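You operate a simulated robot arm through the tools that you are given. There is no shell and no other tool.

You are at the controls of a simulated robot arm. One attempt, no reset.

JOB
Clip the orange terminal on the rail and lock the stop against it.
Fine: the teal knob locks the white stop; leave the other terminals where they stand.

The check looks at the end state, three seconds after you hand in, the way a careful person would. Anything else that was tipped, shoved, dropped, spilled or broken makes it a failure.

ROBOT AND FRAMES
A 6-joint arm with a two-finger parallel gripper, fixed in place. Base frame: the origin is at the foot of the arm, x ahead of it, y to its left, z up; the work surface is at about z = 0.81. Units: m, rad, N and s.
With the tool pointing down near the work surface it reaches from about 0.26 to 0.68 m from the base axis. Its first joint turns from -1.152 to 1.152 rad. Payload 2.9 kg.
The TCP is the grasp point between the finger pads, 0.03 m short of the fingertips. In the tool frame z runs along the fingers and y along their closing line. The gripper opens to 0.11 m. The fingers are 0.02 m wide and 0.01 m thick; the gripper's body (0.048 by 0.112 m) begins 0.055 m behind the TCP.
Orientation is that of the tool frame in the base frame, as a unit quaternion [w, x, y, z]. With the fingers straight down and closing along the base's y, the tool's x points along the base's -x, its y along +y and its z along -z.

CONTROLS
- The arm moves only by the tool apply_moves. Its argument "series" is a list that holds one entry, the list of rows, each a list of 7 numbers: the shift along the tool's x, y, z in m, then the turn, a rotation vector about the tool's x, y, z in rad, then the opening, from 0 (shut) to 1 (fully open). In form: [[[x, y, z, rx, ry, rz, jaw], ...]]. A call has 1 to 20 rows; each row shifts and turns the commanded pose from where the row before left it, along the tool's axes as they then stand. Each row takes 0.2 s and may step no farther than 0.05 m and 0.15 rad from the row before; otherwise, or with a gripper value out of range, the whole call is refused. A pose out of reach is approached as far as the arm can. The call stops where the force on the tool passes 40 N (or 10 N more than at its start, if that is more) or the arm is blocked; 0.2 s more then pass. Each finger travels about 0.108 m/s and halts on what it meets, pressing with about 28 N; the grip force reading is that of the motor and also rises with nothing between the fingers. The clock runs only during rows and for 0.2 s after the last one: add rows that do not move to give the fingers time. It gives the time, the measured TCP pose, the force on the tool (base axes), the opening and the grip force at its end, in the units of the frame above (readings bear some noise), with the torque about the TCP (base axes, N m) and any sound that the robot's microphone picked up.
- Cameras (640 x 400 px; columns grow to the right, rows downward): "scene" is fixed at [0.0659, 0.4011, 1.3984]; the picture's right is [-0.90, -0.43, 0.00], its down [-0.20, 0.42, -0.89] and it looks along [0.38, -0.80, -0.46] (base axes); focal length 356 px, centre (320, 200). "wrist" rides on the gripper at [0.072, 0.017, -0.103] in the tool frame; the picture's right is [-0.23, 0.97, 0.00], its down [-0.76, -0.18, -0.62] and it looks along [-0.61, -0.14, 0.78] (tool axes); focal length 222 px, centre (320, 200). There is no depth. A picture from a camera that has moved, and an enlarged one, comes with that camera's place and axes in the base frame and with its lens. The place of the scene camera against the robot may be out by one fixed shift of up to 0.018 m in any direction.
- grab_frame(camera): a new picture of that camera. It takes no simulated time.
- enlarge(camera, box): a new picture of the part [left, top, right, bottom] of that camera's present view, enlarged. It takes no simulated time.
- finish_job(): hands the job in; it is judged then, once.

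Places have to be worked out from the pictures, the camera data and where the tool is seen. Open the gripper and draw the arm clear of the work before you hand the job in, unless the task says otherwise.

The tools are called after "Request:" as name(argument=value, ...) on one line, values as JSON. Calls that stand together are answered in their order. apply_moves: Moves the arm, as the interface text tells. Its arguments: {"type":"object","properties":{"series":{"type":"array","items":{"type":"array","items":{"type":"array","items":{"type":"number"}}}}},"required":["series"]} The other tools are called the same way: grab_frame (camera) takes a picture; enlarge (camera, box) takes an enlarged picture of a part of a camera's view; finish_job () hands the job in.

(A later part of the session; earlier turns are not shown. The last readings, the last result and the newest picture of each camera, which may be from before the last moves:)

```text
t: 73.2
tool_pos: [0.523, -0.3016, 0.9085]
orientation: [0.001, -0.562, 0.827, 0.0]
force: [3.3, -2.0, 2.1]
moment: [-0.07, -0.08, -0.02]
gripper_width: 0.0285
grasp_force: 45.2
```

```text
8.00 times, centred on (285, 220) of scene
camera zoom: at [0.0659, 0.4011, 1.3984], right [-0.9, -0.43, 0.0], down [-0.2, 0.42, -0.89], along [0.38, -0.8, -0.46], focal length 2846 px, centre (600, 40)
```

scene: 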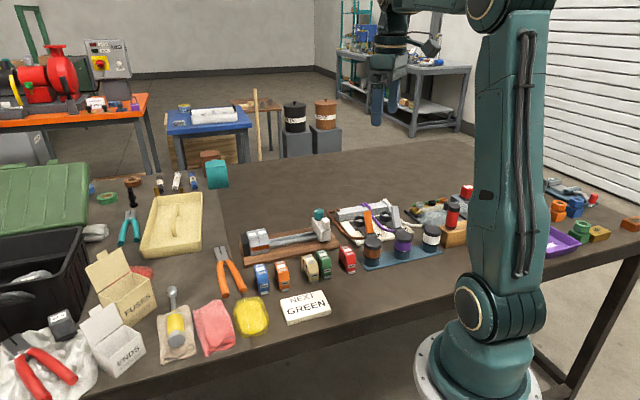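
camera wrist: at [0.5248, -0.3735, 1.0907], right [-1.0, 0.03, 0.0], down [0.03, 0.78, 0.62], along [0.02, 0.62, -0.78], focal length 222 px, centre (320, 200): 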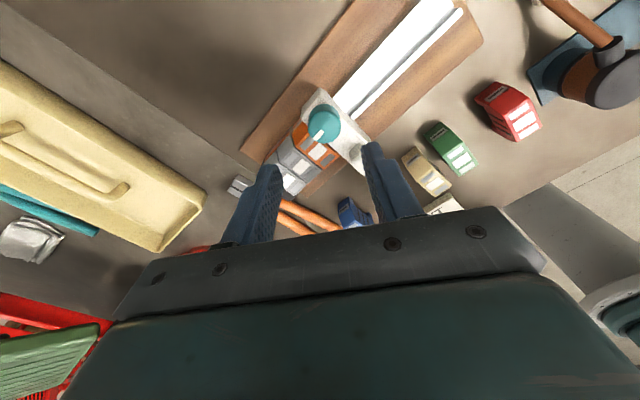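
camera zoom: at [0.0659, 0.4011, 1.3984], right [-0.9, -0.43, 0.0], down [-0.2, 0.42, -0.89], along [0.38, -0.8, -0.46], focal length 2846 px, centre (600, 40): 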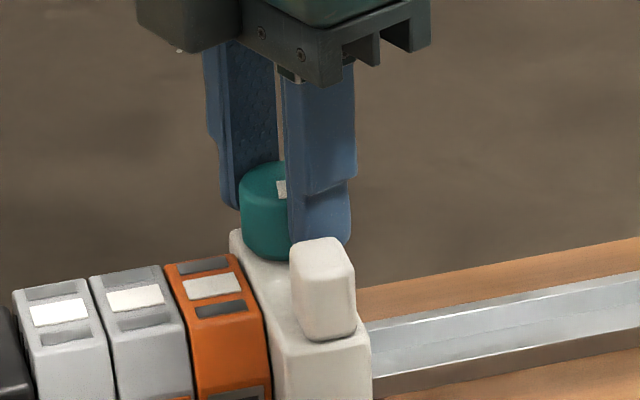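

The knob follows with hardly any torque (about 83° now). I continue another 0.4 rad, watching for resistance.

Request:
apply_moves(series=[[[0, 0, 0, 0, 0, -0.08, 0.2], [0, 0, 0, 0, 0, -0.08, 0.2], [0, 0, 0, 0, 0, -0.08, 0.2], [0, 0, 0, 0, 0, -0.08, 0.2], [0, 0, 0, 0, 0, -0.08, 0.2], [0, 0, 0, 0, 0, 0, 0.2]]])

Request:
enlarge(camera="wrist", box=[240, 90, 400, 210])

Request:
enlarge(camera="scene", box=[255, 195, 315, 245])

```text
t: 74.6
tool_pos: [0.5217, -0.3005, 0.9081]
orientation: [-0.001, 0.715, -0.699, -0.002]
force: [-3.3, 1.4, -2.6]
moment: [-0.01, 0.07, -0.53]
gripper_width: 0.0288
grasp_force: 44.9
```

```text
3.33 times, centred on (320, 150) of wrist
camera zoom: at [0.5069, -0.3738, 1.0118], right [-0.98, 0.2, 0.0], down [0.16, 0.76, 0.63], along [0.13, 0.61, -0.78], focal length 740 px, centre (320, 367)
```

zoom: 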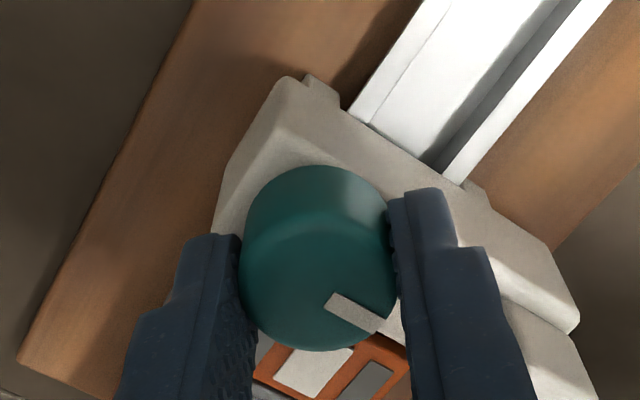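

```text
8.00 times, centred on (285, 220) of scene
camera zoom: at [0.0659, 0.4011, 1.3984], right [-0.9, -0.43, 0.0], down [-0.2, 0.42, -0.89], along [0.38, -0.8, -0.46], focal length 2846 px, centre (600, 40)
```

zoom: 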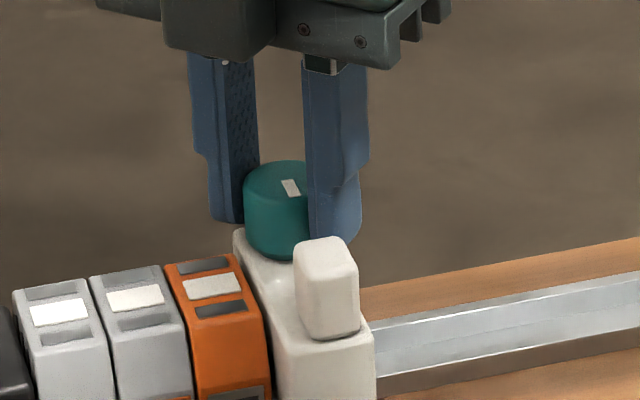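

Reaction torque rose to 0.53 N·m and the knob now holds against the turn, with its marker about 90° round pointing to the front. It's at the tight end. While still gripping, I do a gentle 1.5 mm pull test toward −s to see whether the stop is held.

Request:
apply_moves(series=[[[0, 0, 0, 0, 0, 0.02, 0.2], [0.0005, 0.0005, 0, 0, 0, 0, 0.2], [0.0005, 0.0005, 0, 0, 0, 0, 0.2], [0, 0, 0, 0, 0, 0, 0.2]]])

Request:
enlarge(camera="scene", box=[255, 205, 305, 255])

```text
t: 75.6
tool_pos: [0.5212, -0.3027, 0.9084]
orientation: [0.0, 0.708, -0.706, -0.002]
force: [-10.1, 11.1, 2.4]
moment: [0.61, 0.33, -0.02]
gripper_width: 0.0287
grasp_force: 44.7
```

```text
8.00 times, centred on (280, 230) of scene
camera zoom: at [0.0656, 0.4014, 1.3983], right [-0.9, -0.43, 0.0], down [-0.2, 0.42, -0.89], along [0.38, -0.8, -0.46], focal length 2846 px, centre (640, -40)
```

zoom: 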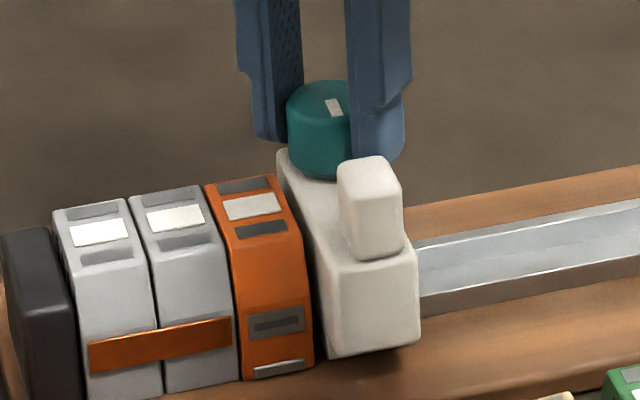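

Request:
enlarge(camera="scene", box=[268, 215, 300, 252])

Request:
enlarge(camera="wrist", box=[230, 90, 410, 220])

```text
10.81 times, centred on (284, 234) of scene
camera zoom: at [0.0656, 0.4014, 1.3983], right [-0.9, -0.43, 0.0], down [-0.2, 0.42, -0.89], along [0.38, -0.8, -0.46], focal length 3846 px, centre (709, -162)
```

zoom: 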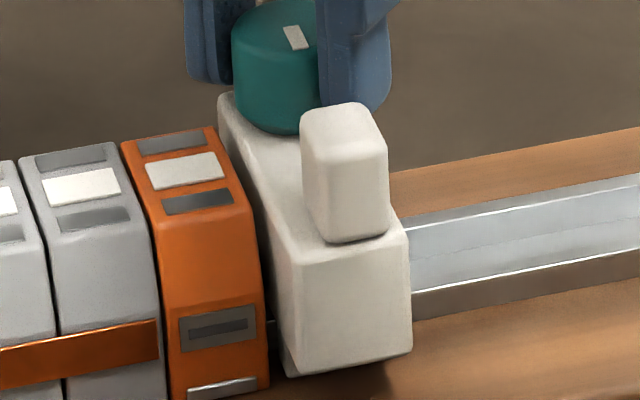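

```text
3.08 times, centred on (320, 155) of wrist
camera zoom: at [0.5046, -0.3745, 1.0118], right [-0.97, 0.22, 0.0], down [0.18, 0.76, 0.63], along [0.14, 0.61, -0.78], focal length 684 px, centre (320, 338)
```

zoom: 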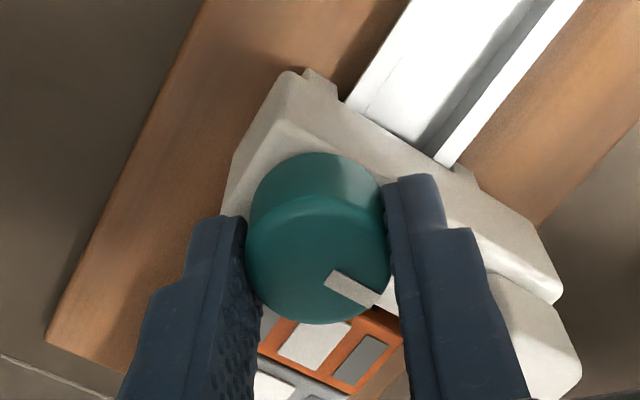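

The pull moved the stop about 1.5–2 mm and a small gap to the orange has opened, so the stop isn't held yet. I release the knob, look at the marker, then re-push the stop to feel whether it's locked in this knob position.

Request:
apply_moves(series=[[[0, 0, 0, 0, 0, 0, 0.35], [0, 0, 0, 0, 0, 0, 0.45], [0, 0, -0.02, 0, 0, 0, 0.45], [0, 0, -0.04, 0, 0, 0, 0.45], [0, 0, -0.01, 0, 0, 0, 0.45], [0, 0, 0, 0, 0, 0, 0.45]]])

Request:
enlarge(camera="scene", box=[250, 200, 310, 255])

Request:
enlarge(camera="wrist", box=[230, 60, 410, 190])

```text
t: 77.0
tool_pos: [0.5221, -0.3024, 0.9779]
orientation: [-0.001, 0.708, -0.706, 0.0]
force: [-0.2, 0.6, 0.1]
moment: [0.03, 0.0, -0.01]
gripper_width: 0.0496
grasp_force: 0.1
```

```text
7.27 times, centred on (280, 228) of scene
camera zoom: at [0.0659, 0.4011, 1.3984], right [-0.9, -0.43, 0.0], down [-0.2, 0.42, -0.89], along [0.38, -0.8, -0.46], focal length 2587 px, centre (611, 0)
```

zoom: 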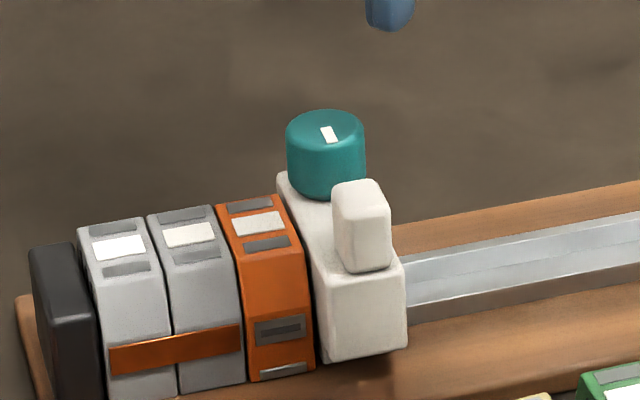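

```text
3.08 times, centred on (320, 125) of wrist
camera zoom: at [0.5044, -0.3748, 1.0817], right [-0.97, 0.23, 0.0], down [0.18, 0.76, 0.62], along [0.14, 0.61, -0.78], focal length 684 px, centre (320, 431)
```

zoom: 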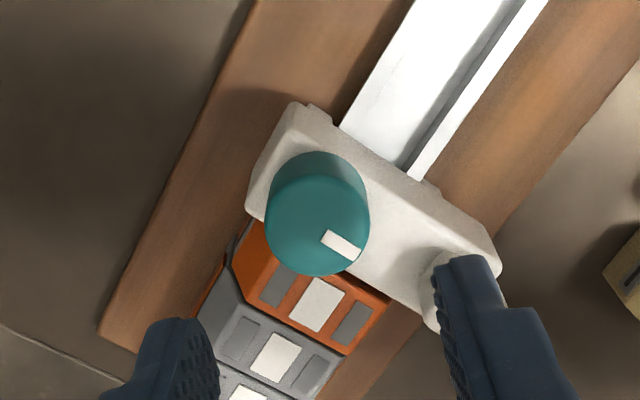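

The marker stays across the rail and the stop sits about 1.6 mm off the terminal. I go behind the stop again, closed fingers at the same pushing spot as before, to close the gap and feel whether it resists.

Request:
apply_moves(series=[[[0, 0, 0, 0, 0, 0.131, 0.3], [0, 0, 0, 0, 0, 0.131, 0.2], [0, 0, 0, 0, 0, 0.131, 0], [0, 0, 0, 0, 0, 0.131, 0], [0, 0, 0, 0, 0, 0.131, 0], [0, 0, 0, 0, 0, 0.131, 0], [0.013, 0.01, 0, 0, 0, 0, 0], [0.013, 0.01, 0, 0, 0, 0, 0], [0.012, 0.01, 0, 0, 0, 0, 0], [0, 0, 0.04, 0, 0, 0, 0], [0, 0, 0.04, 0, 0, 0, 0], [0, 0, 0.02, 0, 0, 0, 0], [0, 0, 0, 0, 0, 0, 0]]])

Request:
enlarge(camera="scene", box=[255, 195, 315, 250])

```text
t: 79.8
tool_pos: [0.4722, -0.31, 0.8776]
orientation: [0.0, -0.383, 0.924, 0.001]
force: [0.2, -0.4, -0.4]
moment: [0.0, -0.02, 0.01]
gripper_width: 0.0001
grasp_force: 27.8
```

```text
7.27 times, centred on (285, 222) of scene
camera zoom: at [0.0659, 0.4011, 1.3984], right [-0.9, -0.43, 0.0], down [-0.2, 0.42, -0.89], along [0.38, -0.8, -0.46], focal length 2587 px, centre (574, 36)
```

zoom: 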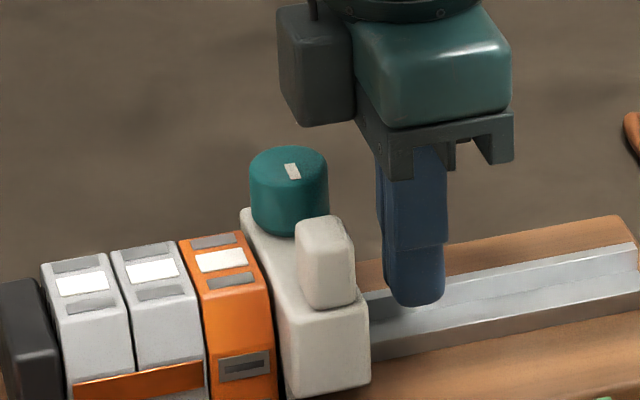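

Request:
apply_moves(series=[[[-0.006, 0, 0, 0, 0, 0, 0], [-0.005, 0, 0, 0, 0, 0, 0], [-0.002, 0, 0, 0, 0, 0, 0], [-0.001, 0, 0, 0, 0, 0, 0], [-0.001, 0, 0, 0, 0, 0, 0], [0, 0, 0, 0, 0, 0, 0]]])

Request:
enlarge(camera="scene", box=[260, 205, 305, 252])

```text
t: 81.2
tool_pos: [0.4849, -0.2971, 0.8783]
orientation: [0.0, -0.383, 0.924, 0.001]
force: [-0.5, 0.0, -0.2]
moment: [0.01, 0.0, 0.03]
gripper_width: 0.0002
grasp_force: 27.9
```

```text
8.51 times, centred on (282, 228) of scene
camera zoom: at [0.0659, 0.4011, 1.3984], right [-0.9, -0.43, 0.0], down [-0.2, 0.42, -0.89], along [0.38, -0.8, -0.46], focal length 3028 px, centre (639, -43)
```

zoom: 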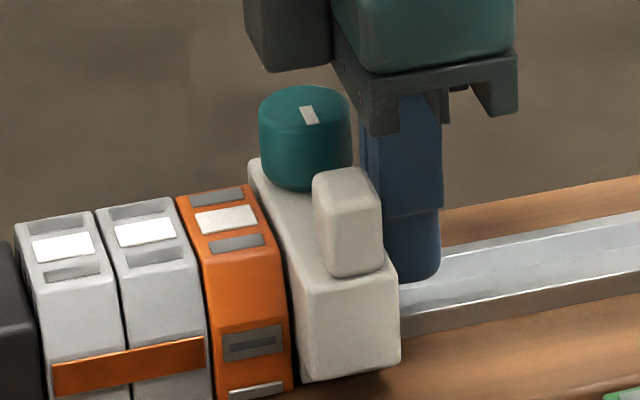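

Request:
apply_moves(series=[[[-0.0005, 0, 0, 0, 0, 0, 0], [-0.0005, 0, 0, 0, 0, 0, 0], [0, 0, 0, 0, 0, 0, 0]]])

Request:
apply_moves(series=[[[-0.0005, 0, 0, 0, 0, 0, 0], [-0.0005, 0, 0, 0, 0, 0, 0], [0, 0, 0, 0, 0, 0, 0]]])

Request:
enlarge(camera="scene", box=[260, 205, 305, 252])

```text
t: 82.0
tool_pos: [0.4848, -0.2968, 0.8783]
orientation: [0.001, -0.383, 0.924, 0.001]
force: [-0.4, 0.0, -0.5]
moment: [0.03, 0.07, 0.02]
gripper_width: 0.0
grasp_force: 27.7
```

```text
t: 82.8
tool_pos: [0.4857, -0.2967, 0.8772]
orientation: [0.001, -0.384, 0.923, 0.001]
force: [-1.4, 0.2, 0.2]
moment: [0.01, 0.01, 0.0]
gripper_width: 0.0002
grasp_force: 28.1
```

```text
8.51 times, centred on (282, 228) of scene
camera zoom: at [0.0659, 0.4011, 1.3984], right [-0.9, -0.43, 0.0], down [-0.2, 0.42, -0.89], along [0.38, -0.8, -0.46], focal length 3028 px, centre (639, -43)
```

zoom: 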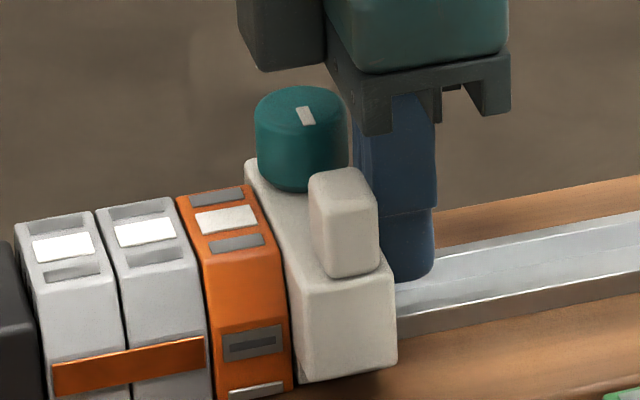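

The stop still slides freely (about 1 N) with the knob turned counter-clockwise, so that direction does not lock it. I first re-seat the stop firmly against the orange, then try clockwise properly with a well-centred grip.

Request:
apply_moves(series=[[[-0.0005, 0, 0, 0, 0, 0, 0], [-0.0005, 0, 0, 0, 0, 0, 0], [0, 0, 0, 0, 0, 0, 0]]])

Request:
apply_moves(series=[[[-0.0004, 0, 0, 0, 0, 0, 0], [-0.0004, 0, 0, 0, 0, 0, 0], [0, 0, 0, 0, 0, 0, 0]]])

Request:
enlarge(camera="scene", box=[260, 205, 305, 252])

```text
t: 83.6
tool_pos: [0.4868, -0.2957, 0.878]
orientation: [0.001, -0.383, 0.924, 0.001]
force: [-2.6, -3.9, -1.1]
moment: [-0.13, 0.09, -0.01]
gripper_width: 0.0
grasp_force: 28.5
```

```text
t: 84.4
tool_pos: [0.4855, -0.2957, 0.8783]
orientation: [0.0, -0.381, 0.925, 0.001]
force: [-10.8, -7.8, 4.1]
moment: [-0.05, 0.32, 0.01]
gripper_width: 0.0
grasp_force: 28.1
```

```text
8.51 times, centred on (282, 228) of scene
camera zoom: at [0.0656, 0.4009, 1.3985], right [-0.9, -0.43, 0.0], down [-0.2, 0.42, -0.89], along [0.38, -0.8, -0.46], focal length 3028 px, centre (639, -43)
```

zoom: 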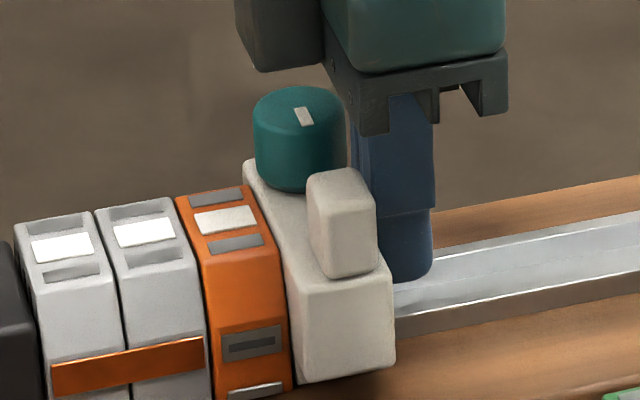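

The stop is firmly seated (about 13 N). I retreat, lift and go back over the knob with yaw 45°, so closing across the rail won't shift the stop.

Request:
apply_moves(series=[[[0.005, 0, 0, 0, 0, 0, 0], [0.007, 0, 0, 0, 0, 0, 0], [0, 0, -0.03, 0, 0, 0, 0], [0, 0, -0.04, 0, 0, 0, 0.3], [-0.018, -0.015, 0, 0, 0, 0, 0.45], [-0.017, -0.015, 0, 0, 0, 0, 0.45], [0, 0, 0.02, 0, 0, 0, 0.45], [0, 0, 0, 0, 0, 0, 0.45]]])

Request:
enlarge(camera="wrist", box=[240, 80, 400, 200])

Request:
enlarge(camera="scene", box=[255, 195, 315, 250])

```text
t: 86.2
tool_pos: [0.5224, -0.3017, 0.9293]
orientation: [-0.001, -0.382, 0.924, 0.001]
force: [-1.2, -0.8, -0.7]
moment: [-0.03, 0.01, -0.02]
gripper_width: 0.0493
grasp_force: 0.0
```

```text
3.33 times, centred on (320, 140) of wrist
camera zoom: at [0.4593, -0.3405, 1.0326], right [-0.53, 0.85, 0.0], down [0.66, 0.41, 0.62], along [0.53, 0.33, -0.78], focal length 740 px, centre (320, 400)
```

zoom: 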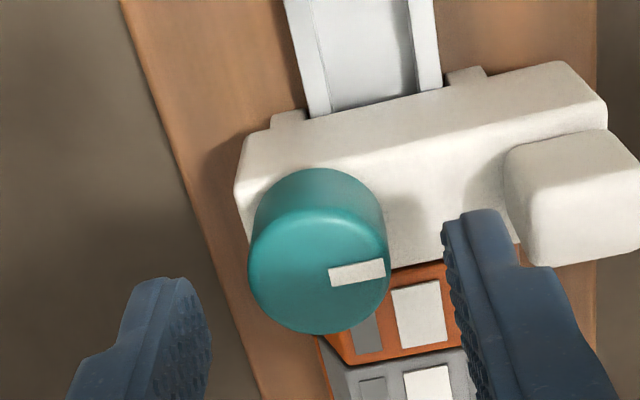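

```text
7.27 times, centred on (285, 222) of scene
camera zoom: at [0.0659, 0.4011, 1.3984], right [-0.9, -0.43, 0.0], down [-0.2, 0.42, -0.89], along [0.38, -0.8, -0.46], focal length 2587 px, centre (574, 36)
```

zoom: 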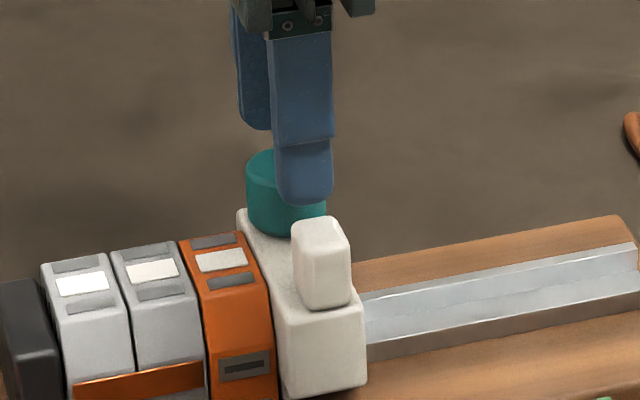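

The knob is centred under the tool within 0.5 mm. I lower 21 mm and grip it.

Request:
apply_moves(series=[[[0, 0, 0.01, 0, 0, 0, 0.45], [0, 0, 0.007, 0, 0, 0, 0.45], [0, 0, 0.004, 0, 0, 0, 0.45], [0, 0, 0, 0, 0, 0, 0.34], [0, 0, 0, 0, 0, 0, 0.15], [0, 0, 0, 0, 0, 0, 0.15], [0, 0, 0, 0, 0, 0, 0.15]]])

Request:
enlarge(camera="scene", box=[260, 205, 305, 252])

```text
t: 87.8
tool_pos: [0.5232, -0.3015, 0.9083]
orientation: [0.001, -0.384, 0.923, 0.0]
force: [-2.7, 3.5, -0.6]
moment: [0.07, 0.06, -0.02]
gripper_width: 0.0286
grasp_force: 44.9
```

```text
8.51 times, centred on (282, 228) of scene
camera zoom: at [0.0658, 0.4012, 1.3984], right [-0.9, -0.43, 0.0], down [-0.2, 0.42, -0.89], along [0.38, -0.8, -0.46], focal length 3028 px, centre (639, -43)
```

zoom: 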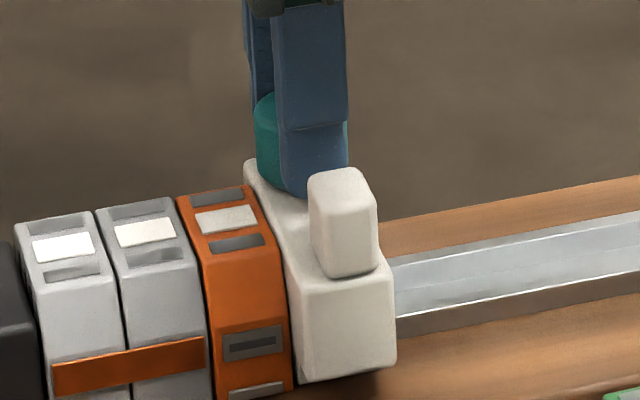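

I trim 0.4 mm across, then briefly probe counter-clockwise by 0.15 rad to see whether that end is a hard stop.

Request:
apply_moves(series=[[[0, 0.0004, 0, 0, 0, 0, 0.15], [0, 0, 0, 0, 0, -0.05, 0.15], [0, 0, 0, 0, 0, -0.05, 0.15], [0, 0, 0, 0, 0, -0.05, 0.15], [0, 0, 0, 0, 0, 0, 0.15]]])

Request:
enlarge(camera="wrist", box=[260, 100, 380, 190])

```text
t: 89.0
tool_pos: [0.5246, -0.299, 0.9065]
orientation: [0.0, -0.452, 0.892, 0.001]
force: [-5.2, 4.3, -1.5]
moment: [0.08, 0.17, -0.44]
gripper_width: 0.0284
grasp_force: 45.1
```

```text
4.44 times, centred on (320, 145) of wrist
camera zoom: at [0.4675, -0.3482, 1.0109], right [-0.65, 0.76, 0.0], down [0.59, 0.51, 0.62], along [0.47, 0.41, -0.78], focal length 987 px, centre (320, 444)
```

zoom: 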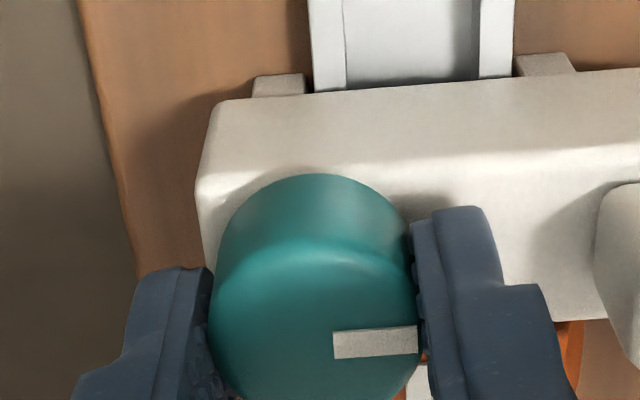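

Counter-clockwise is a hard stop at 90°. Now I turn clockwise back through the free range with a slight preload toward the terminal, reading the torque on the way.

Request:
apply_moves(series=[[[0, 0, 0, 0, 0, 0.05, 0.15], [0, 0, 0, 0, 0, 0.05, 0.15], [0, 0, 0, 0, 0, 0.05, 0.15], [-0.0004, 0, 0, 0, 0, 0, 0.15], [0, 0, 0, 0, 0, 0.1, 0.15], [0, 0, 0, 0, 0, 0.1, 0.15], [0, 0, 0, 0, 0, 0.1, 0.15], [0, 0, 0, 0, 0, 0.1, 0.15], [0, 0, 0, 0, 0, 0.1, 0.15], [0, 0, 0, 0, 0, 0.1, 0.15], [0, 0, 0, 0, 0, 0, 0.15]]])

Request:
enlarge(camera="wrist", box=[240, 90, 400, 210])

Request:
enlarge(camera="scene", box=[260, 205, 305, 252])

```text
t: 91.4
tool_pos: [0.5263, -0.2996, 0.9066]
orientation: [0.0, -0.091, 0.996, 0.0]
force: [7.8, -14.2, -17.5]
moment: [-0.38, -0.54, 0.05]
gripper_width: 0.0284
grasp_force: 44.9
```

```text
3.33 times, centred on (320, 150) of wrist
camera zoom: at [0.4507, -0.2969, 1.011], right [0.05, 1.0, 0.0], down [0.78, -0.04, 0.62], along [0.62, -0.03, -0.78], focal length 740 px, centre (320, 367)
```

zoom: 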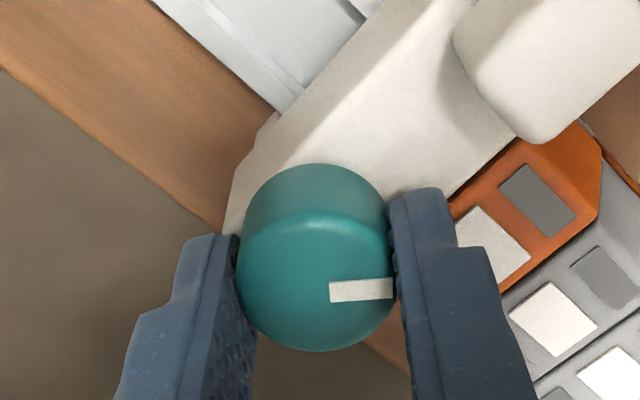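

```text
8.51 times, centred on (282, 228) of scene
camera zoom: at [0.0664, 0.4006, 1.3986], right [-0.9, -0.43, 0.0], down [-0.2, 0.42, -0.89], along [0.38, -0.8, -0.46], focal length 3028 px, centre (639, -43)
```

zoom: 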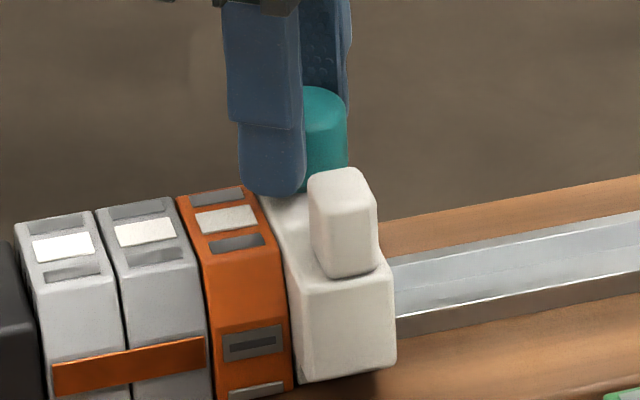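

The knob turns freely back, but lateral and vertical forces have built up from a small off-axis error. I relieve those before going on.

Request:
apply_moves(series=[[[-0.0003, -0.0008, 0.0008, 0, 0, 0, 0.15], [-0.0002, -0.0005, 0.0006, 0, 0, 0, 0.15], [0, 0, 0, 0, 0, 0, 0.15]]])

```text
t: 92.2
tool_pos: [0.5253, -0.301, 0.9082]
orientation: [0.0, -0.093, 0.996, 0.001]
force: [-5.7, -7.0, 2.7]
moment: [-0.18, 0.38, 0.0]
gripper_width: 0.0289
grasp_force: 45.0
```

Forces are now just a 9 N preload toward the terminal. I continue clockwise by 0.6 rad.

Request:
apply_moves(series=[[[0, 0, 0, 0, 0, 0.1, 0.15], [0, 0, 0, 0, 0, 0.1, 0.15], [0, 0, 0, 0, 0, 0.1, 0.15], [0, 0, 0, 0, 0, 0.1, 0.15], [0, 0, 0, 0, 0, 0.1, 0.15], [0, 0, 0, 0, 0, 0.1, 0.15], [0, 0, 0, 0, 0, 0, 0.15]]])

Request:
enlarge(camera="wrist", box=[240, 90, 400, 210])

Request:
enlarge(camera="scene", box=[260, 205, 305, 252])

```text
t: 93.8
tool_pos: [0.5258, -0.3007, 0.9062]
orientation: [0.002, 0.207, 0.978, 0.001]
force: [-7.6, -17.0, 10.2]
moment: [-0.78, -0.25, 0.03]
gripper_width: 0.0283
grasp_force: 44.6
```

```text
3.33 times, centred on (320, 150) of wrist
camera zoom: at [0.4655, -0.2566, 1.011], right [0.6, 0.8, 0.0], down [0.62, -0.47, 0.62], along [0.5, -0.38, -0.78], focal length 740 px, centre (320, 367)
```

zoom: 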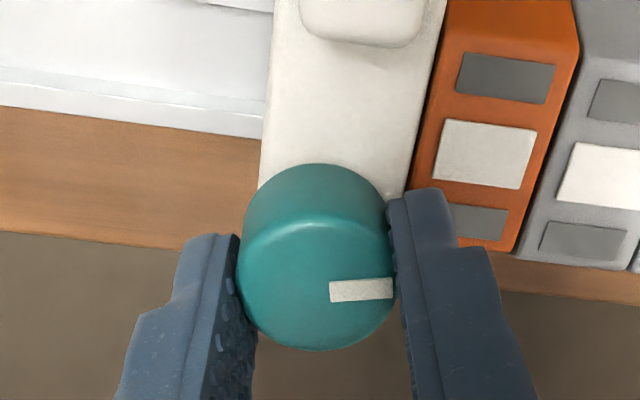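

```text
8.51 times, centred on (282, 228) of scene
camera zoom: at [0.0655, 0.4008, 1.3985], right [-0.9, -0.43, 0.0], down [-0.2, 0.42, -0.89], along [0.38, -0.8, -0.46], focal length 3028 px, centre (639, -43)
```

zoom: 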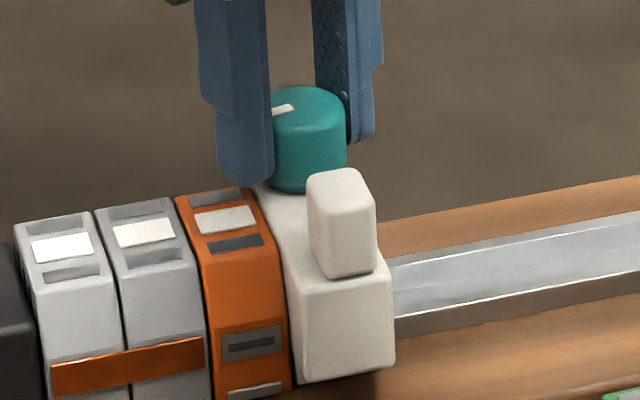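

Request:
apply_moves(series=[[[-0.0002, -0.0007, -0.0008, 0, 0, 0, 0.15], [0, 0, 0, 0, 0, 0.08, 0.15], [0, 0, 0, 0, 0, 0.08, 0.15], [0, 0, 0, 0, 0, 0.08, 0.15], [0, 0, 0, 0, 0, 0, 0.15]]])

Request:
enlarge(camera="wrist", box=[240, 90, 400, 210])

```text
t: 95.0
tool_pos: [0.5252, -0.3028, 0.9074]
orientation: [0.001, 0.322, 0.947, 0.001]
force: [-5.6, -20.3, 11.1]
moment: [-0.58, 0.24, 0.54]
gripper_width: 0.029
grasp_force: 44.7
```

```text
3.33 times, centred on (320, 150) of wrist
camera zoom: at [0.4777, -0.2445, 1.0111], right [0.77, 0.63, 0.0], down [0.49, -0.61, 0.62], along [0.4, -0.48, -0.78], focal length 740 px, centre (320, 367)
```

zoom: 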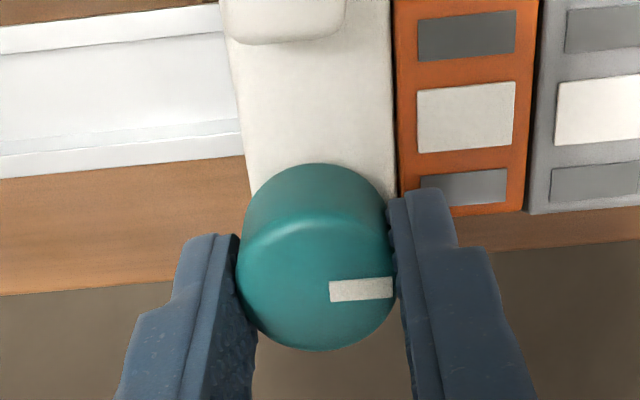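

At the original angle the clockwise torque rises to 0.54 N·m with no slip so far. I relieve the lateral loads and continue clockwise in small steps to see whether it tightens.

Request:
apply_moves(series=[[[-0.0007, -0.0009, -0.0009, 0, 0, 0, 0.15], [0, 0, 0, 0, 0, 0.06, 0.15], [0, 0, 0, 0, 0, 0.06, 0.15], [0, 0, 0, 0, 0, 0, 0.15]]])

Request:
enlarge(camera="wrist", box=[240, 90, 400, 210])

Request:
enlarge(camera="scene", box=[260, 205, 305, 252])

```text
t: 96.0
tool_pos: [0.5245, -0.3019, 0.9073]
orientation: [-0.001, 0.378, 0.926, 0.001]
force: [-6.8, -11.9, 2.4]
moment: [-0.36, 0.24, 0.5]
gripper_width: 0.0288
grasp_force: 44.8
```

```text
3.33 times, centred on (320, 150) of wrist
camera zoom: at [0.4848, -0.2396, 1.0113], right [0.84, 0.54, 0.0], down [0.42, -0.66, 0.62], along [0.33, -0.52, -0.78], focal length 740 px, centre (320, 367)
```

zoom: 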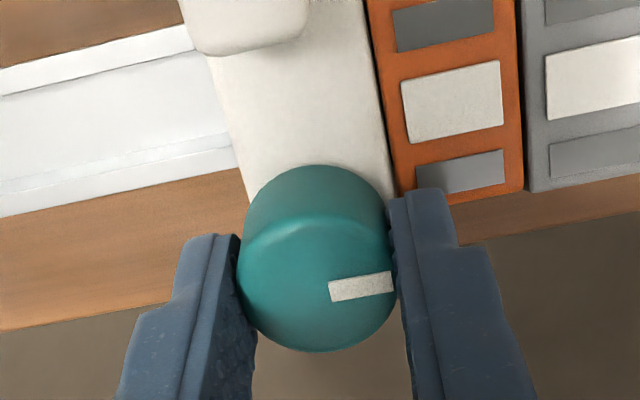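

```text
8.51 times, centred on (282, 228) of scene
camera zoom: at [0.0657, 0.4009, 1.3985], right [-0.9, -0.43, 0.0], down [-0.2, 0.42, -0.89], along [0.38, -0.8, -0.46], focal length 3028 px, centre (639, -43)
```

zoom: 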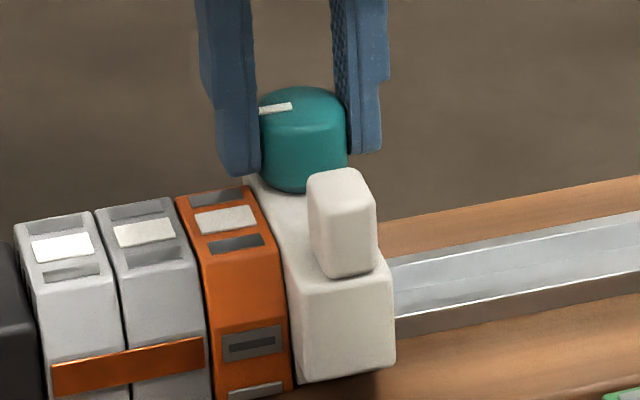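

Clockwise is also a hard stop at the original angle, now held with 0.5 N·m of tightening torque. While it's tightened I do a 2 mm pull test toward −s to see whether the stop is clamped in this state.

Request:
apply_moves(series=[[[0, -0.001, 0, 0, 0, 0, 0.15], [0, -0.001, 0, 0, 0, 0, 0.15], [0, 0, 0, 0, 0, 0, 0.15]]])

Request:
enlarge(camera="scene", box=[260, 205, 305, 252])

```text
t: 96.8
tool_pos: [0.5238, -0.3032, 0.9068]
orientation: [-0.001, 0.376, 0.927, 0.001]
force: [-0.3, 1.2, -3.6]
moment: [-0.06, -0.12, 0.05]
gripper_width: 0.029
grasp_force: 44.8
```

```text
8.51 times, centred on (282, 228) of scene
camera zoom: at [0.0659, 0.4011, 1.3984], right [-0.9, -0.43, 0.0], down [-0.2, 0.42, -0.89], along [0.38, -0.8, -0.46], focal length 3028 px, centre (639, -43)
```

zoom: 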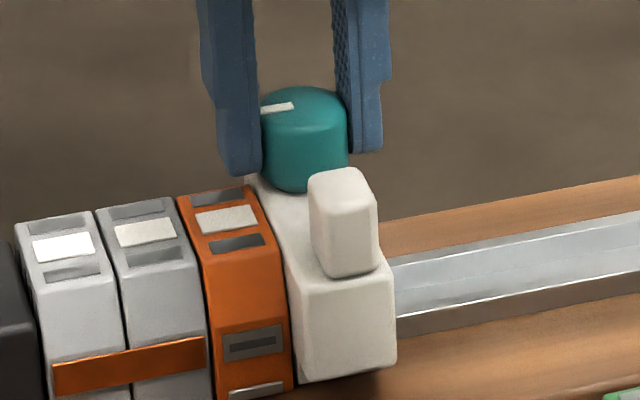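

The stop is still not clamped, so clockwise isn't the lock either. From the lateral-force corrections I made, I can work out that my grip was about 2.8 mm off the knob axis along tool x (the knob top is nearer z≈0.902), which also dragged the stop about 1.9 mm off during the first full turn. I'll re-seat the stop and redo the counter-clockwise 90° turn concentrically. First I release and lift.

Request:
apply_moves(series=[[[0, 0, 0, 0, 0, 0, 0.35], [0, 0, 0, 0, 0, 0, 0.45], [0, 0, -0.02, 0, 0, 0, 0.45], [0, 0, -0.04, 0, 0, 0, 0.45], [0, 0, -0.01, 0, 0, 0, 0.45], [0, 0, 0, 0, 0, 0, 0.45]]])

Request:
enlarge(camera="scene", box=[250, 200, 310, 255])

Request:
enlarge(camera="wrist", box=[220, 40, 420, 190])

```text
t: 98.2
tool_pos: [0.5228, -0.3048, 0.9781]
orientation: [0.001, 0.376, 0.926, 0.001]
force: [0.0, 0.3, 0.1]
moment: [-0.03, 0.02, 0.03]
gripper_width: 0.0494
grasp_force: 0.1
```

```text
7.27 times, centred on (280, 228) of scene
camera zoom: at [0.0659, 0.4011, 1.3984], right [-0.9, -0.43, 0.0], down [-0.2, 0.42, -0.89], along [0.38, -0.8, -0.46], focal length 2587 px, centre (611, 0)
```

zoom: 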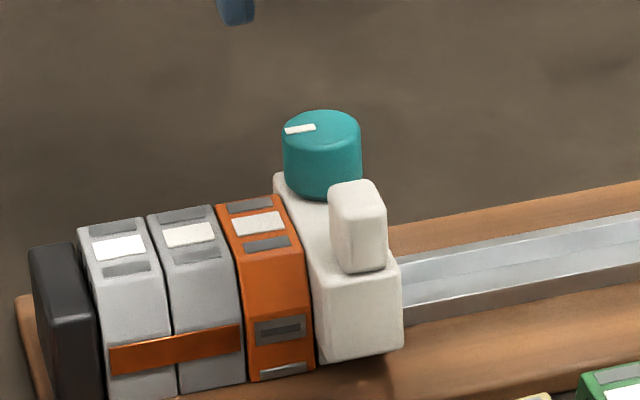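

```text
2.67 times, centred on (320, 115) of wrist
camera zoom: at [0.4836, -0.2415, 1.0816], right [0.84, 0.54, 0.0], down [0.42, -0.66, 0.62], along [0.34, -0.52, -0.78], focal length 592 px, centre (320, 427)
```

zoom: 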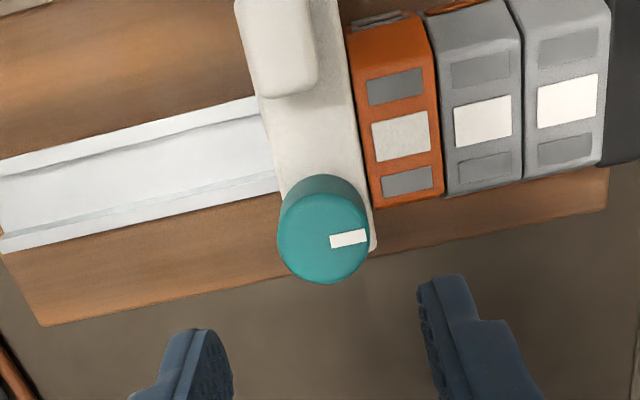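

The stop is seated at the same place as after my first push, with the knob back at its original angle. I rotate the tool to yaw 35°, apply the concentricity correction, and hover to verify.

Request:
apply_moves(series=[[[0, 0, 0, 0, 0, -0.138, 0.45], [0, 0, 0, 0, 0, -0.138, 0.45], [0, 0, 0, 0, 0, -0.138, 0.45], [0, 0, 0, 0, 0, -0.138, 0.45], [0, 0, 0, 0, 0, -0.138, 0.45], [0, 0, 0, 0, 0, -0.138, 0.45], [0, 0, 0, 0, 0, -0.138, 0.45], [0, 0, 0, 0, 0, -0.138, 0.45], [0, 0, 0, 0, 0, -0.138, 0.45], [0, 0, 0, 0, 0, -0.138, 0.45], [0.0005, 0.0028, 0.03, 0, 0, 0, 0.45], [0, 0, 0.014, 0, 0, 0, 0.45], [0, 0, 0, 0, 0, 0, 0.45]]])

Request:
enlarge(camera="wrist", box=[240, 80, 400, 200])

Request:
enlarge(camera="scene", box=[260, 190, 310, 240])

```text
t: 101.0
tool_pos: [0.5217, -0.3021, 0.9315]
orientation: [0.001, -0.299, 0.954, 0.001]
force: [-0.6, -0.4, -0.5]
moment: [0.02, 0.04, -0.02]
gripper_width: 0.0494
grasp_force: 0.0
```

```text
3.33 times, centred on (320, 140) of wrist
camera zoom: at [0.4519, -0.3291, 1.0358], right [-0.37, 0.93, 0.0], down [0.73, 0.29, 0.62], along [0.58, 0.23, -0.78], focal length 740 px, centre (320, 400)
```

zoom: 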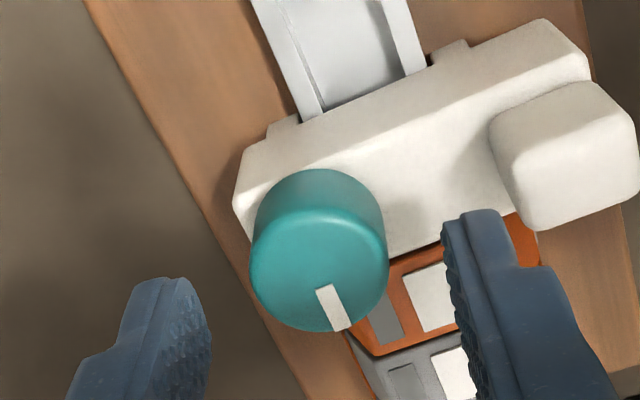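

```text
8.00 times, centred on (285, 215) of scene
camera zoom: at [0.0659, 0.4011, 1.3984], right [-0.9, -0.43, 0.0], down [-0.2, 0.42, -0.89], along [0.38, -0.8, -0.46], focal length 2846 px, centre (600, 80)
```

zoom: 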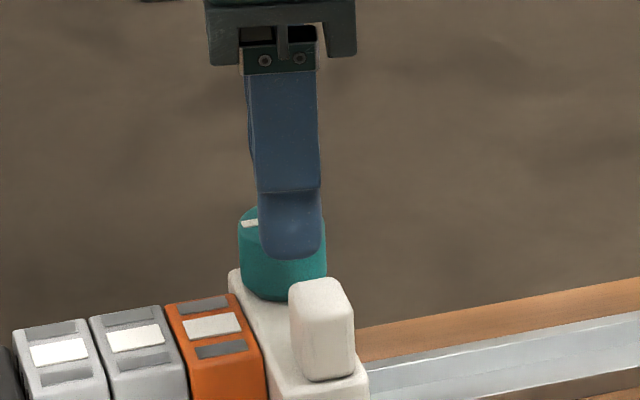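

The knob axis is now within about 1 mm of the tool axis. I lower to TCP z≈0.914, so the tips clear the stop's top, and grip.

Request:
apply_moves(series=[[[0.0006, 0, 0.01, 0, 0, 0, 0.45], [0, 0, 0.008, 0, 0, 0, 0.45], [0, 0, 0, 0, 0, 0, 0.36], [0, 0, 0, 0, 0, 0, 0.15], [0, 0, 0, 0, 0, 0, 0.15], [0, 0, 0, 0, 0, 0, 0.15]]])

Request:
enlarge(camera="wrist", box=[240, 90, 400, 210])

Request:
enlarge(camera="scene", box=[260, 205, 305, 252])

```text
t: 102.4
tool_pos: [0.5199, -0.3029, 0.9159]
orientation: [0.0, -0.298, 0.954, 0.001]
force: [-1.6, 1.8, 1.1]
moment: [0.0, 0.05, 0.03]
gripper_width: 0.0283
grasp_force: 45.5
```

```text
3.33 times, centred on (320, 150) of wrist
camera zoom: at [0.4517, -0.3299, 1.0191], right [-0.37, 0.93, 0.0], down [0.73, 0.29, 0.62], along [0.58, 0.23, -0.78], focal length 740 px, centre (320, 367)
```

zoom: 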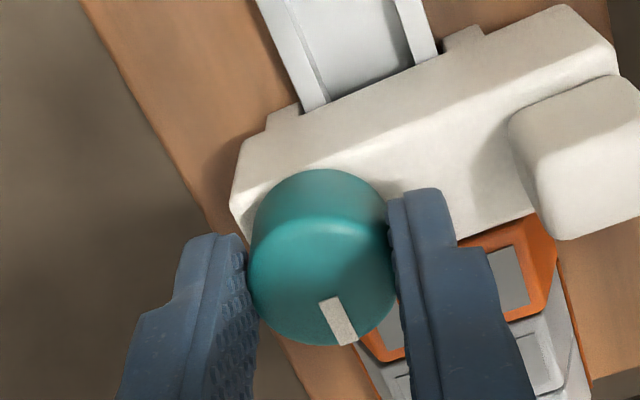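

```text
8.51 times, centred on (282, 228) of scene
camera zoom: at [0.0658, 0.4012, 1.3984], right [-0.9, -0.43, 0.0], down [-0.2, 0.42, -0.89], along [0.38, -0.8, -0.46], focal length 3028 px, centre (639, -43)
```

zoom: 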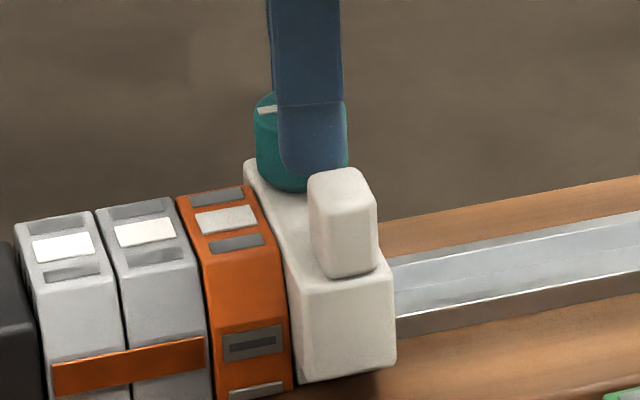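

A clean grip with negligible side load. I add a 0.4 mm preload toward the terminal and turn counter-clockwise 0.5 rad.

Request:
apply_moves(series=[[[-0.0004, 0.0001, 0, 0, 0, 0, 0.15], [0, 0, 0, 0, 0, -0.1, 0.15], [0, 0, 0, 0, 0, -0.1, 0.15], [0, 0, 0, 0, 0, -0.1, 0.15], [0, 0, 0, 0, 0, -0.1, 0.15], [0, 0, 0, 0, 0, -0.1, 0.15], [0, 0, 0, 0, 0, 0, 0.15]]])

```text
t: 104.0
tool_pos: [0.5223, -0.3041, 0.917]
orientation: [0.001, -0.526, 0.851, 0.0]
force: [5.9, -13.9, -4.7]
moment: [-0.31, -0.22, 0.0]
gripper_width: 0.0284
grasp_force: 45.4
```

There's no torque resistance, but about 14 N across the rail has built up. I relieve it with a small compliant shift and continue in stages.

Request:
apply_moves(series=[[[0.0004, -0.0011, 0.0002, 0, 0, 0, 0.15], [0, 0, 0, 0, 0, -0.1, 0.15], [0, 0, 0, 0, 0, -0.1, 0.15], [0, 0, 0, 0, 0, -0.1, 0.15], [0, 0, 0, 0, 0, 0, 0.15]]])

Request:
enlarge(camera="scene", box=[260, 205, 305, 252])

```text
t: 105.2
tool_pos: [0.522, -0.3038, 0.9159]
orientation: [0.002, -0.648, 0.762, 0.0]
force: [6.2, -15.9, -9.0]
moment: [-0.51, -0.19, -0.02]
gripper_width: 0.0281
grasp_force: 45.0
```

```text
8.51 times, centred on (282, 228) of scene
camera zoom: at [0.0662, 0.4007, 1.3986], right [-0.9, -0.43, 0.0], down [-0.2, 0.42, -0.89], along [0.38, -0.8, -0.46], focal length 3028 px, centre (639, -43)
```

zoom: 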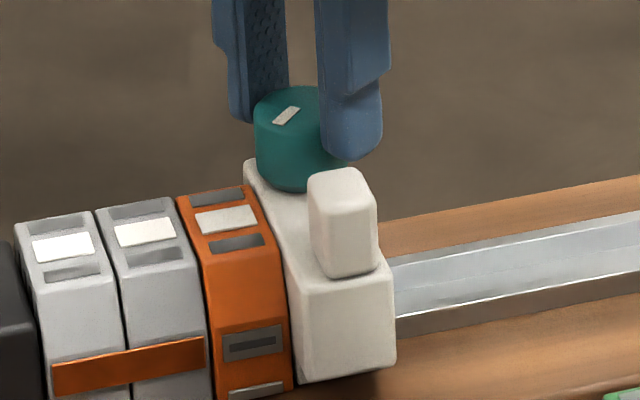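

The stop remains seated. I relieve the cross-rail load again and continue counter-clockwise.

Request:
apply_moves(series=[[[0.0008, -0.001, 0.0005, 0, 0, 0, 0.15], [0, 0, 0, 0, 0, 0, 0.15]]])

Request:
apply_moves(series=[[[0, 0, 0, 0, 0, -0.1, 0.15], [0, 0, 0, 0, 0, -0.1, 0.15], [0, 0, 0, 0, 0, -0.1, 0.15], [0, 0, 0, 0, 0, -0.1, 0.15], [0, 0, 0, 0, 0, 0, 0.15]]])

Request:
enlarge(camera="scene", box=[260, 205, 305, 252])

```text
t: 105.8
tool_pos: [0.5238, -0.3031, 0.9149]
orientation: [0.001, -0.647, 0.762, 0.003]
force: [-5.1, -5.8, -0.2]
moment: [-0.25, 0.17, 0.03]
gripper_width: 0.0284
grasp_force: 45.6
```

```text
t: 107.0
tool_pos: [0.5231, -0.3031, 0.9149]
orientation: [-0.001, 0.787, -0.617, 0.0]
force: [-4.4, 3.8, 6.1]
moment: [0.59, 0.3, 0.03]
gripper_width: 0.0284
grasp_force: 45.5
```

```text
8.51 times, centred on (282, 228) of scene
camera zoom: at [0.0656, 0.4013, 1.3984], right [-0.9, -0.43, 0.0], down [-0.2, 0.42, -0.89], along [0.38, -0.8, -0.46], focal length 3028 px, centre (639, -43)
```

zoom: 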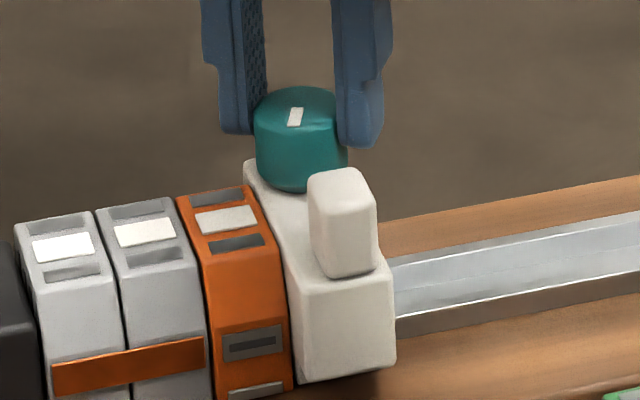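

The stop is still seated (same position in view) with the knob at about 69°. I restore a small preload toward the terminal and turn the final part.

Request:
apply_moves(series=[[[-0.0006, -0.0003, -0.0003, 0, 0, 0, 0.15], [0, 0, 0, 0, 0, -0.1, 0.15], [0, 0, 0, 0, 0, -0.1, 0.15], [0, 0, 0, 0, 0, -0.1, 0.15], [0, 0, 0, 0, 0, 0, 0.15]]])

Request:
enlarge(camera="scene", box=[260, 205, 305, 252])

Request:
enlarge(camera="wrist", box=[240, 90, 400, 210])

```text
t: 108.2
tool_pos: [0.5236, -0.3032, 0.9147]
orientation: [0.0, 0.869, -0.495, 0.001]
force: [7.3, -7.2, -2.9]
moment: [-0.31, -0.22, 0.03]
gripper_width: 0.0283
grasp_force: 44.8
```

```text
8.51 times, centred on (282, 228) of scene
camera zoom: at [0.0661, 0.4009, 1.3985], right [-0.9, -0.43, 0.0], down [-0.2, 0.42, -0.89], along [0.38, -0.8, -0.46], focal length 3028 px, centre (639, -43)
```

zoom: 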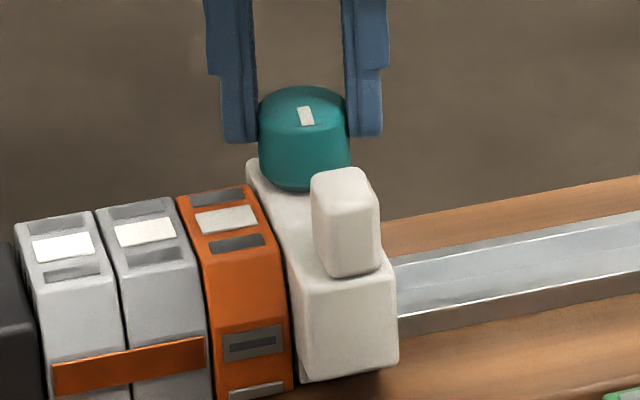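

```text
3.33 times, centred on (320, 150) of wrist
camera zoom: at [0.5461, -0.3744, 1.0193], right [-0.95, -0.3, 0.0], down [-0.24, 0.75, 0.62], along [-0.19, 0.59, -0.78], focal length 740 px, centre (320, 367)
```

zoom: 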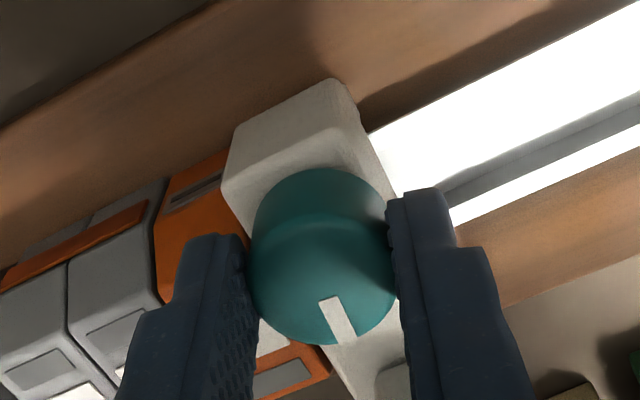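

The stop drifted about 1 mm off during that rotation because there was no preload. I push it back toward the terminal through the knob and check the force.

Request:
apply_moves(series=[[[0.0002, -0.001, 0, 0, 0, 0, 0.15], [0.0002, -0.001, 0, 0, 0, 0, 0.15], [0, 0, 0, 0, 0, 0, 0.15]]])

Request:
enlarge(camera="scene", box=[260, 205, 305, 252])

```text
t: 109.0
tool_pos: [0.5258, -0.3029, 0.9154]
orientation: [-0.002, 0.869, -0.494, -0.001]
force: [1.2, -7.0, -4.7]
moment: [-0.53, -0.24, -0.05]
gripper_width: 0.0285
grasp_force: 45.0
```

```text
8.51 times, centred on (282, 228) of scene
camera zoom: at [0.066, 0.4009, 1.3985], right [-0.9, -0.43, 0.0], down [-0.2, 0.42, -0.89], along [0.38, -0.8, -0.46], focal length 3028 px, centre (639, -43)
```

zoom: 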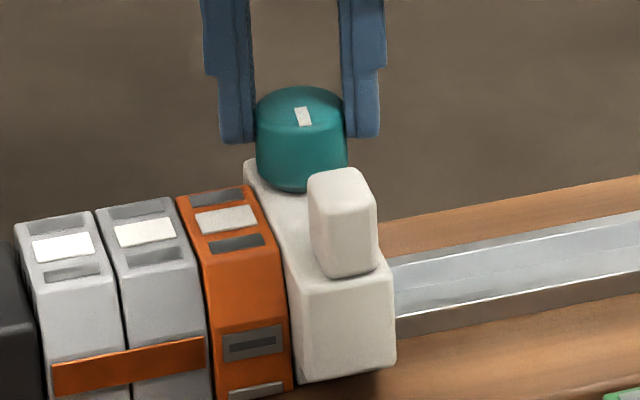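

Seated again with about 4 N preload. I add slightly more preload and turn to the end stop.

Request:
apply_moves(series=[[[-0.0001, -0.0004, 0, 0, 0, 0, 0.15], [0, 0, 0, 0, 0, -0.05, 0.15], [0, 0, 0, 0, 0, -0.05, 0.15], [0, 0, 0, 0, 0, -0.05, 0.15], [0, 0, 0, 0, 0, -0.03, 0.15], [0, 0, 0, 0, 0, 0, 0.15]]])

Request:
enlarge(camera="scene", box=[260, 205, 305, 252])

Request:
enlarge(camera="wrist", box=[240, 90, 400, 210])

```text
t: 110.4
tool_pos: [0.5246, -0.3025, 0.9161]
orientation: [-0.001, 0.91, -0.415, -0.001]
force: [-14.1, -3.2, 9.0]
moment: [0.11, 0.6, -0.58]
gripper_width: 0.0283
grasp_force: 45.2
```

```text
8.51 times, centred on (282, 228) of scene
camera zoom: at [0.0654, 0.4011, 1.3984], right [-0.9, -0.43, 0.0], down [-0.2, 0.42, -0.89], along [0.38, -0.8, -0.46], focal length 3028 px, centre (639, -43)
```

zoom: 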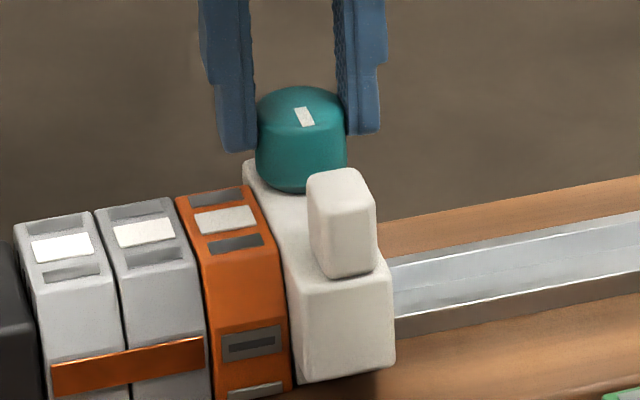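

```text
3.33 times, centred on (320, 150) of wrist
camera zoom: at [0.5592, -0.3678, 1.019], right [-0.88, -0.47, 0.0], down [-0.36, 0.69, 0.63], along [-0.29, 0.55, -0.78], focal length 740 px, centre (320, 367)
```

zoom: 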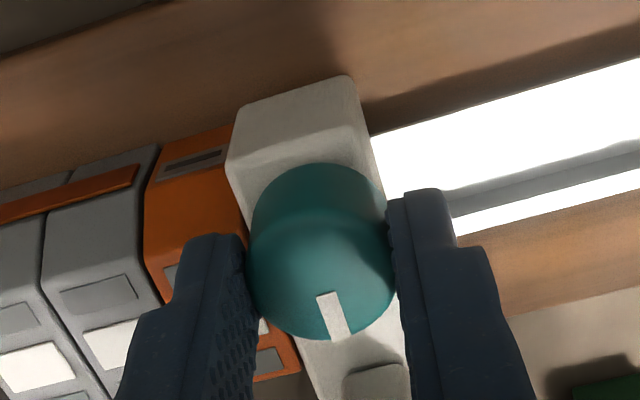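

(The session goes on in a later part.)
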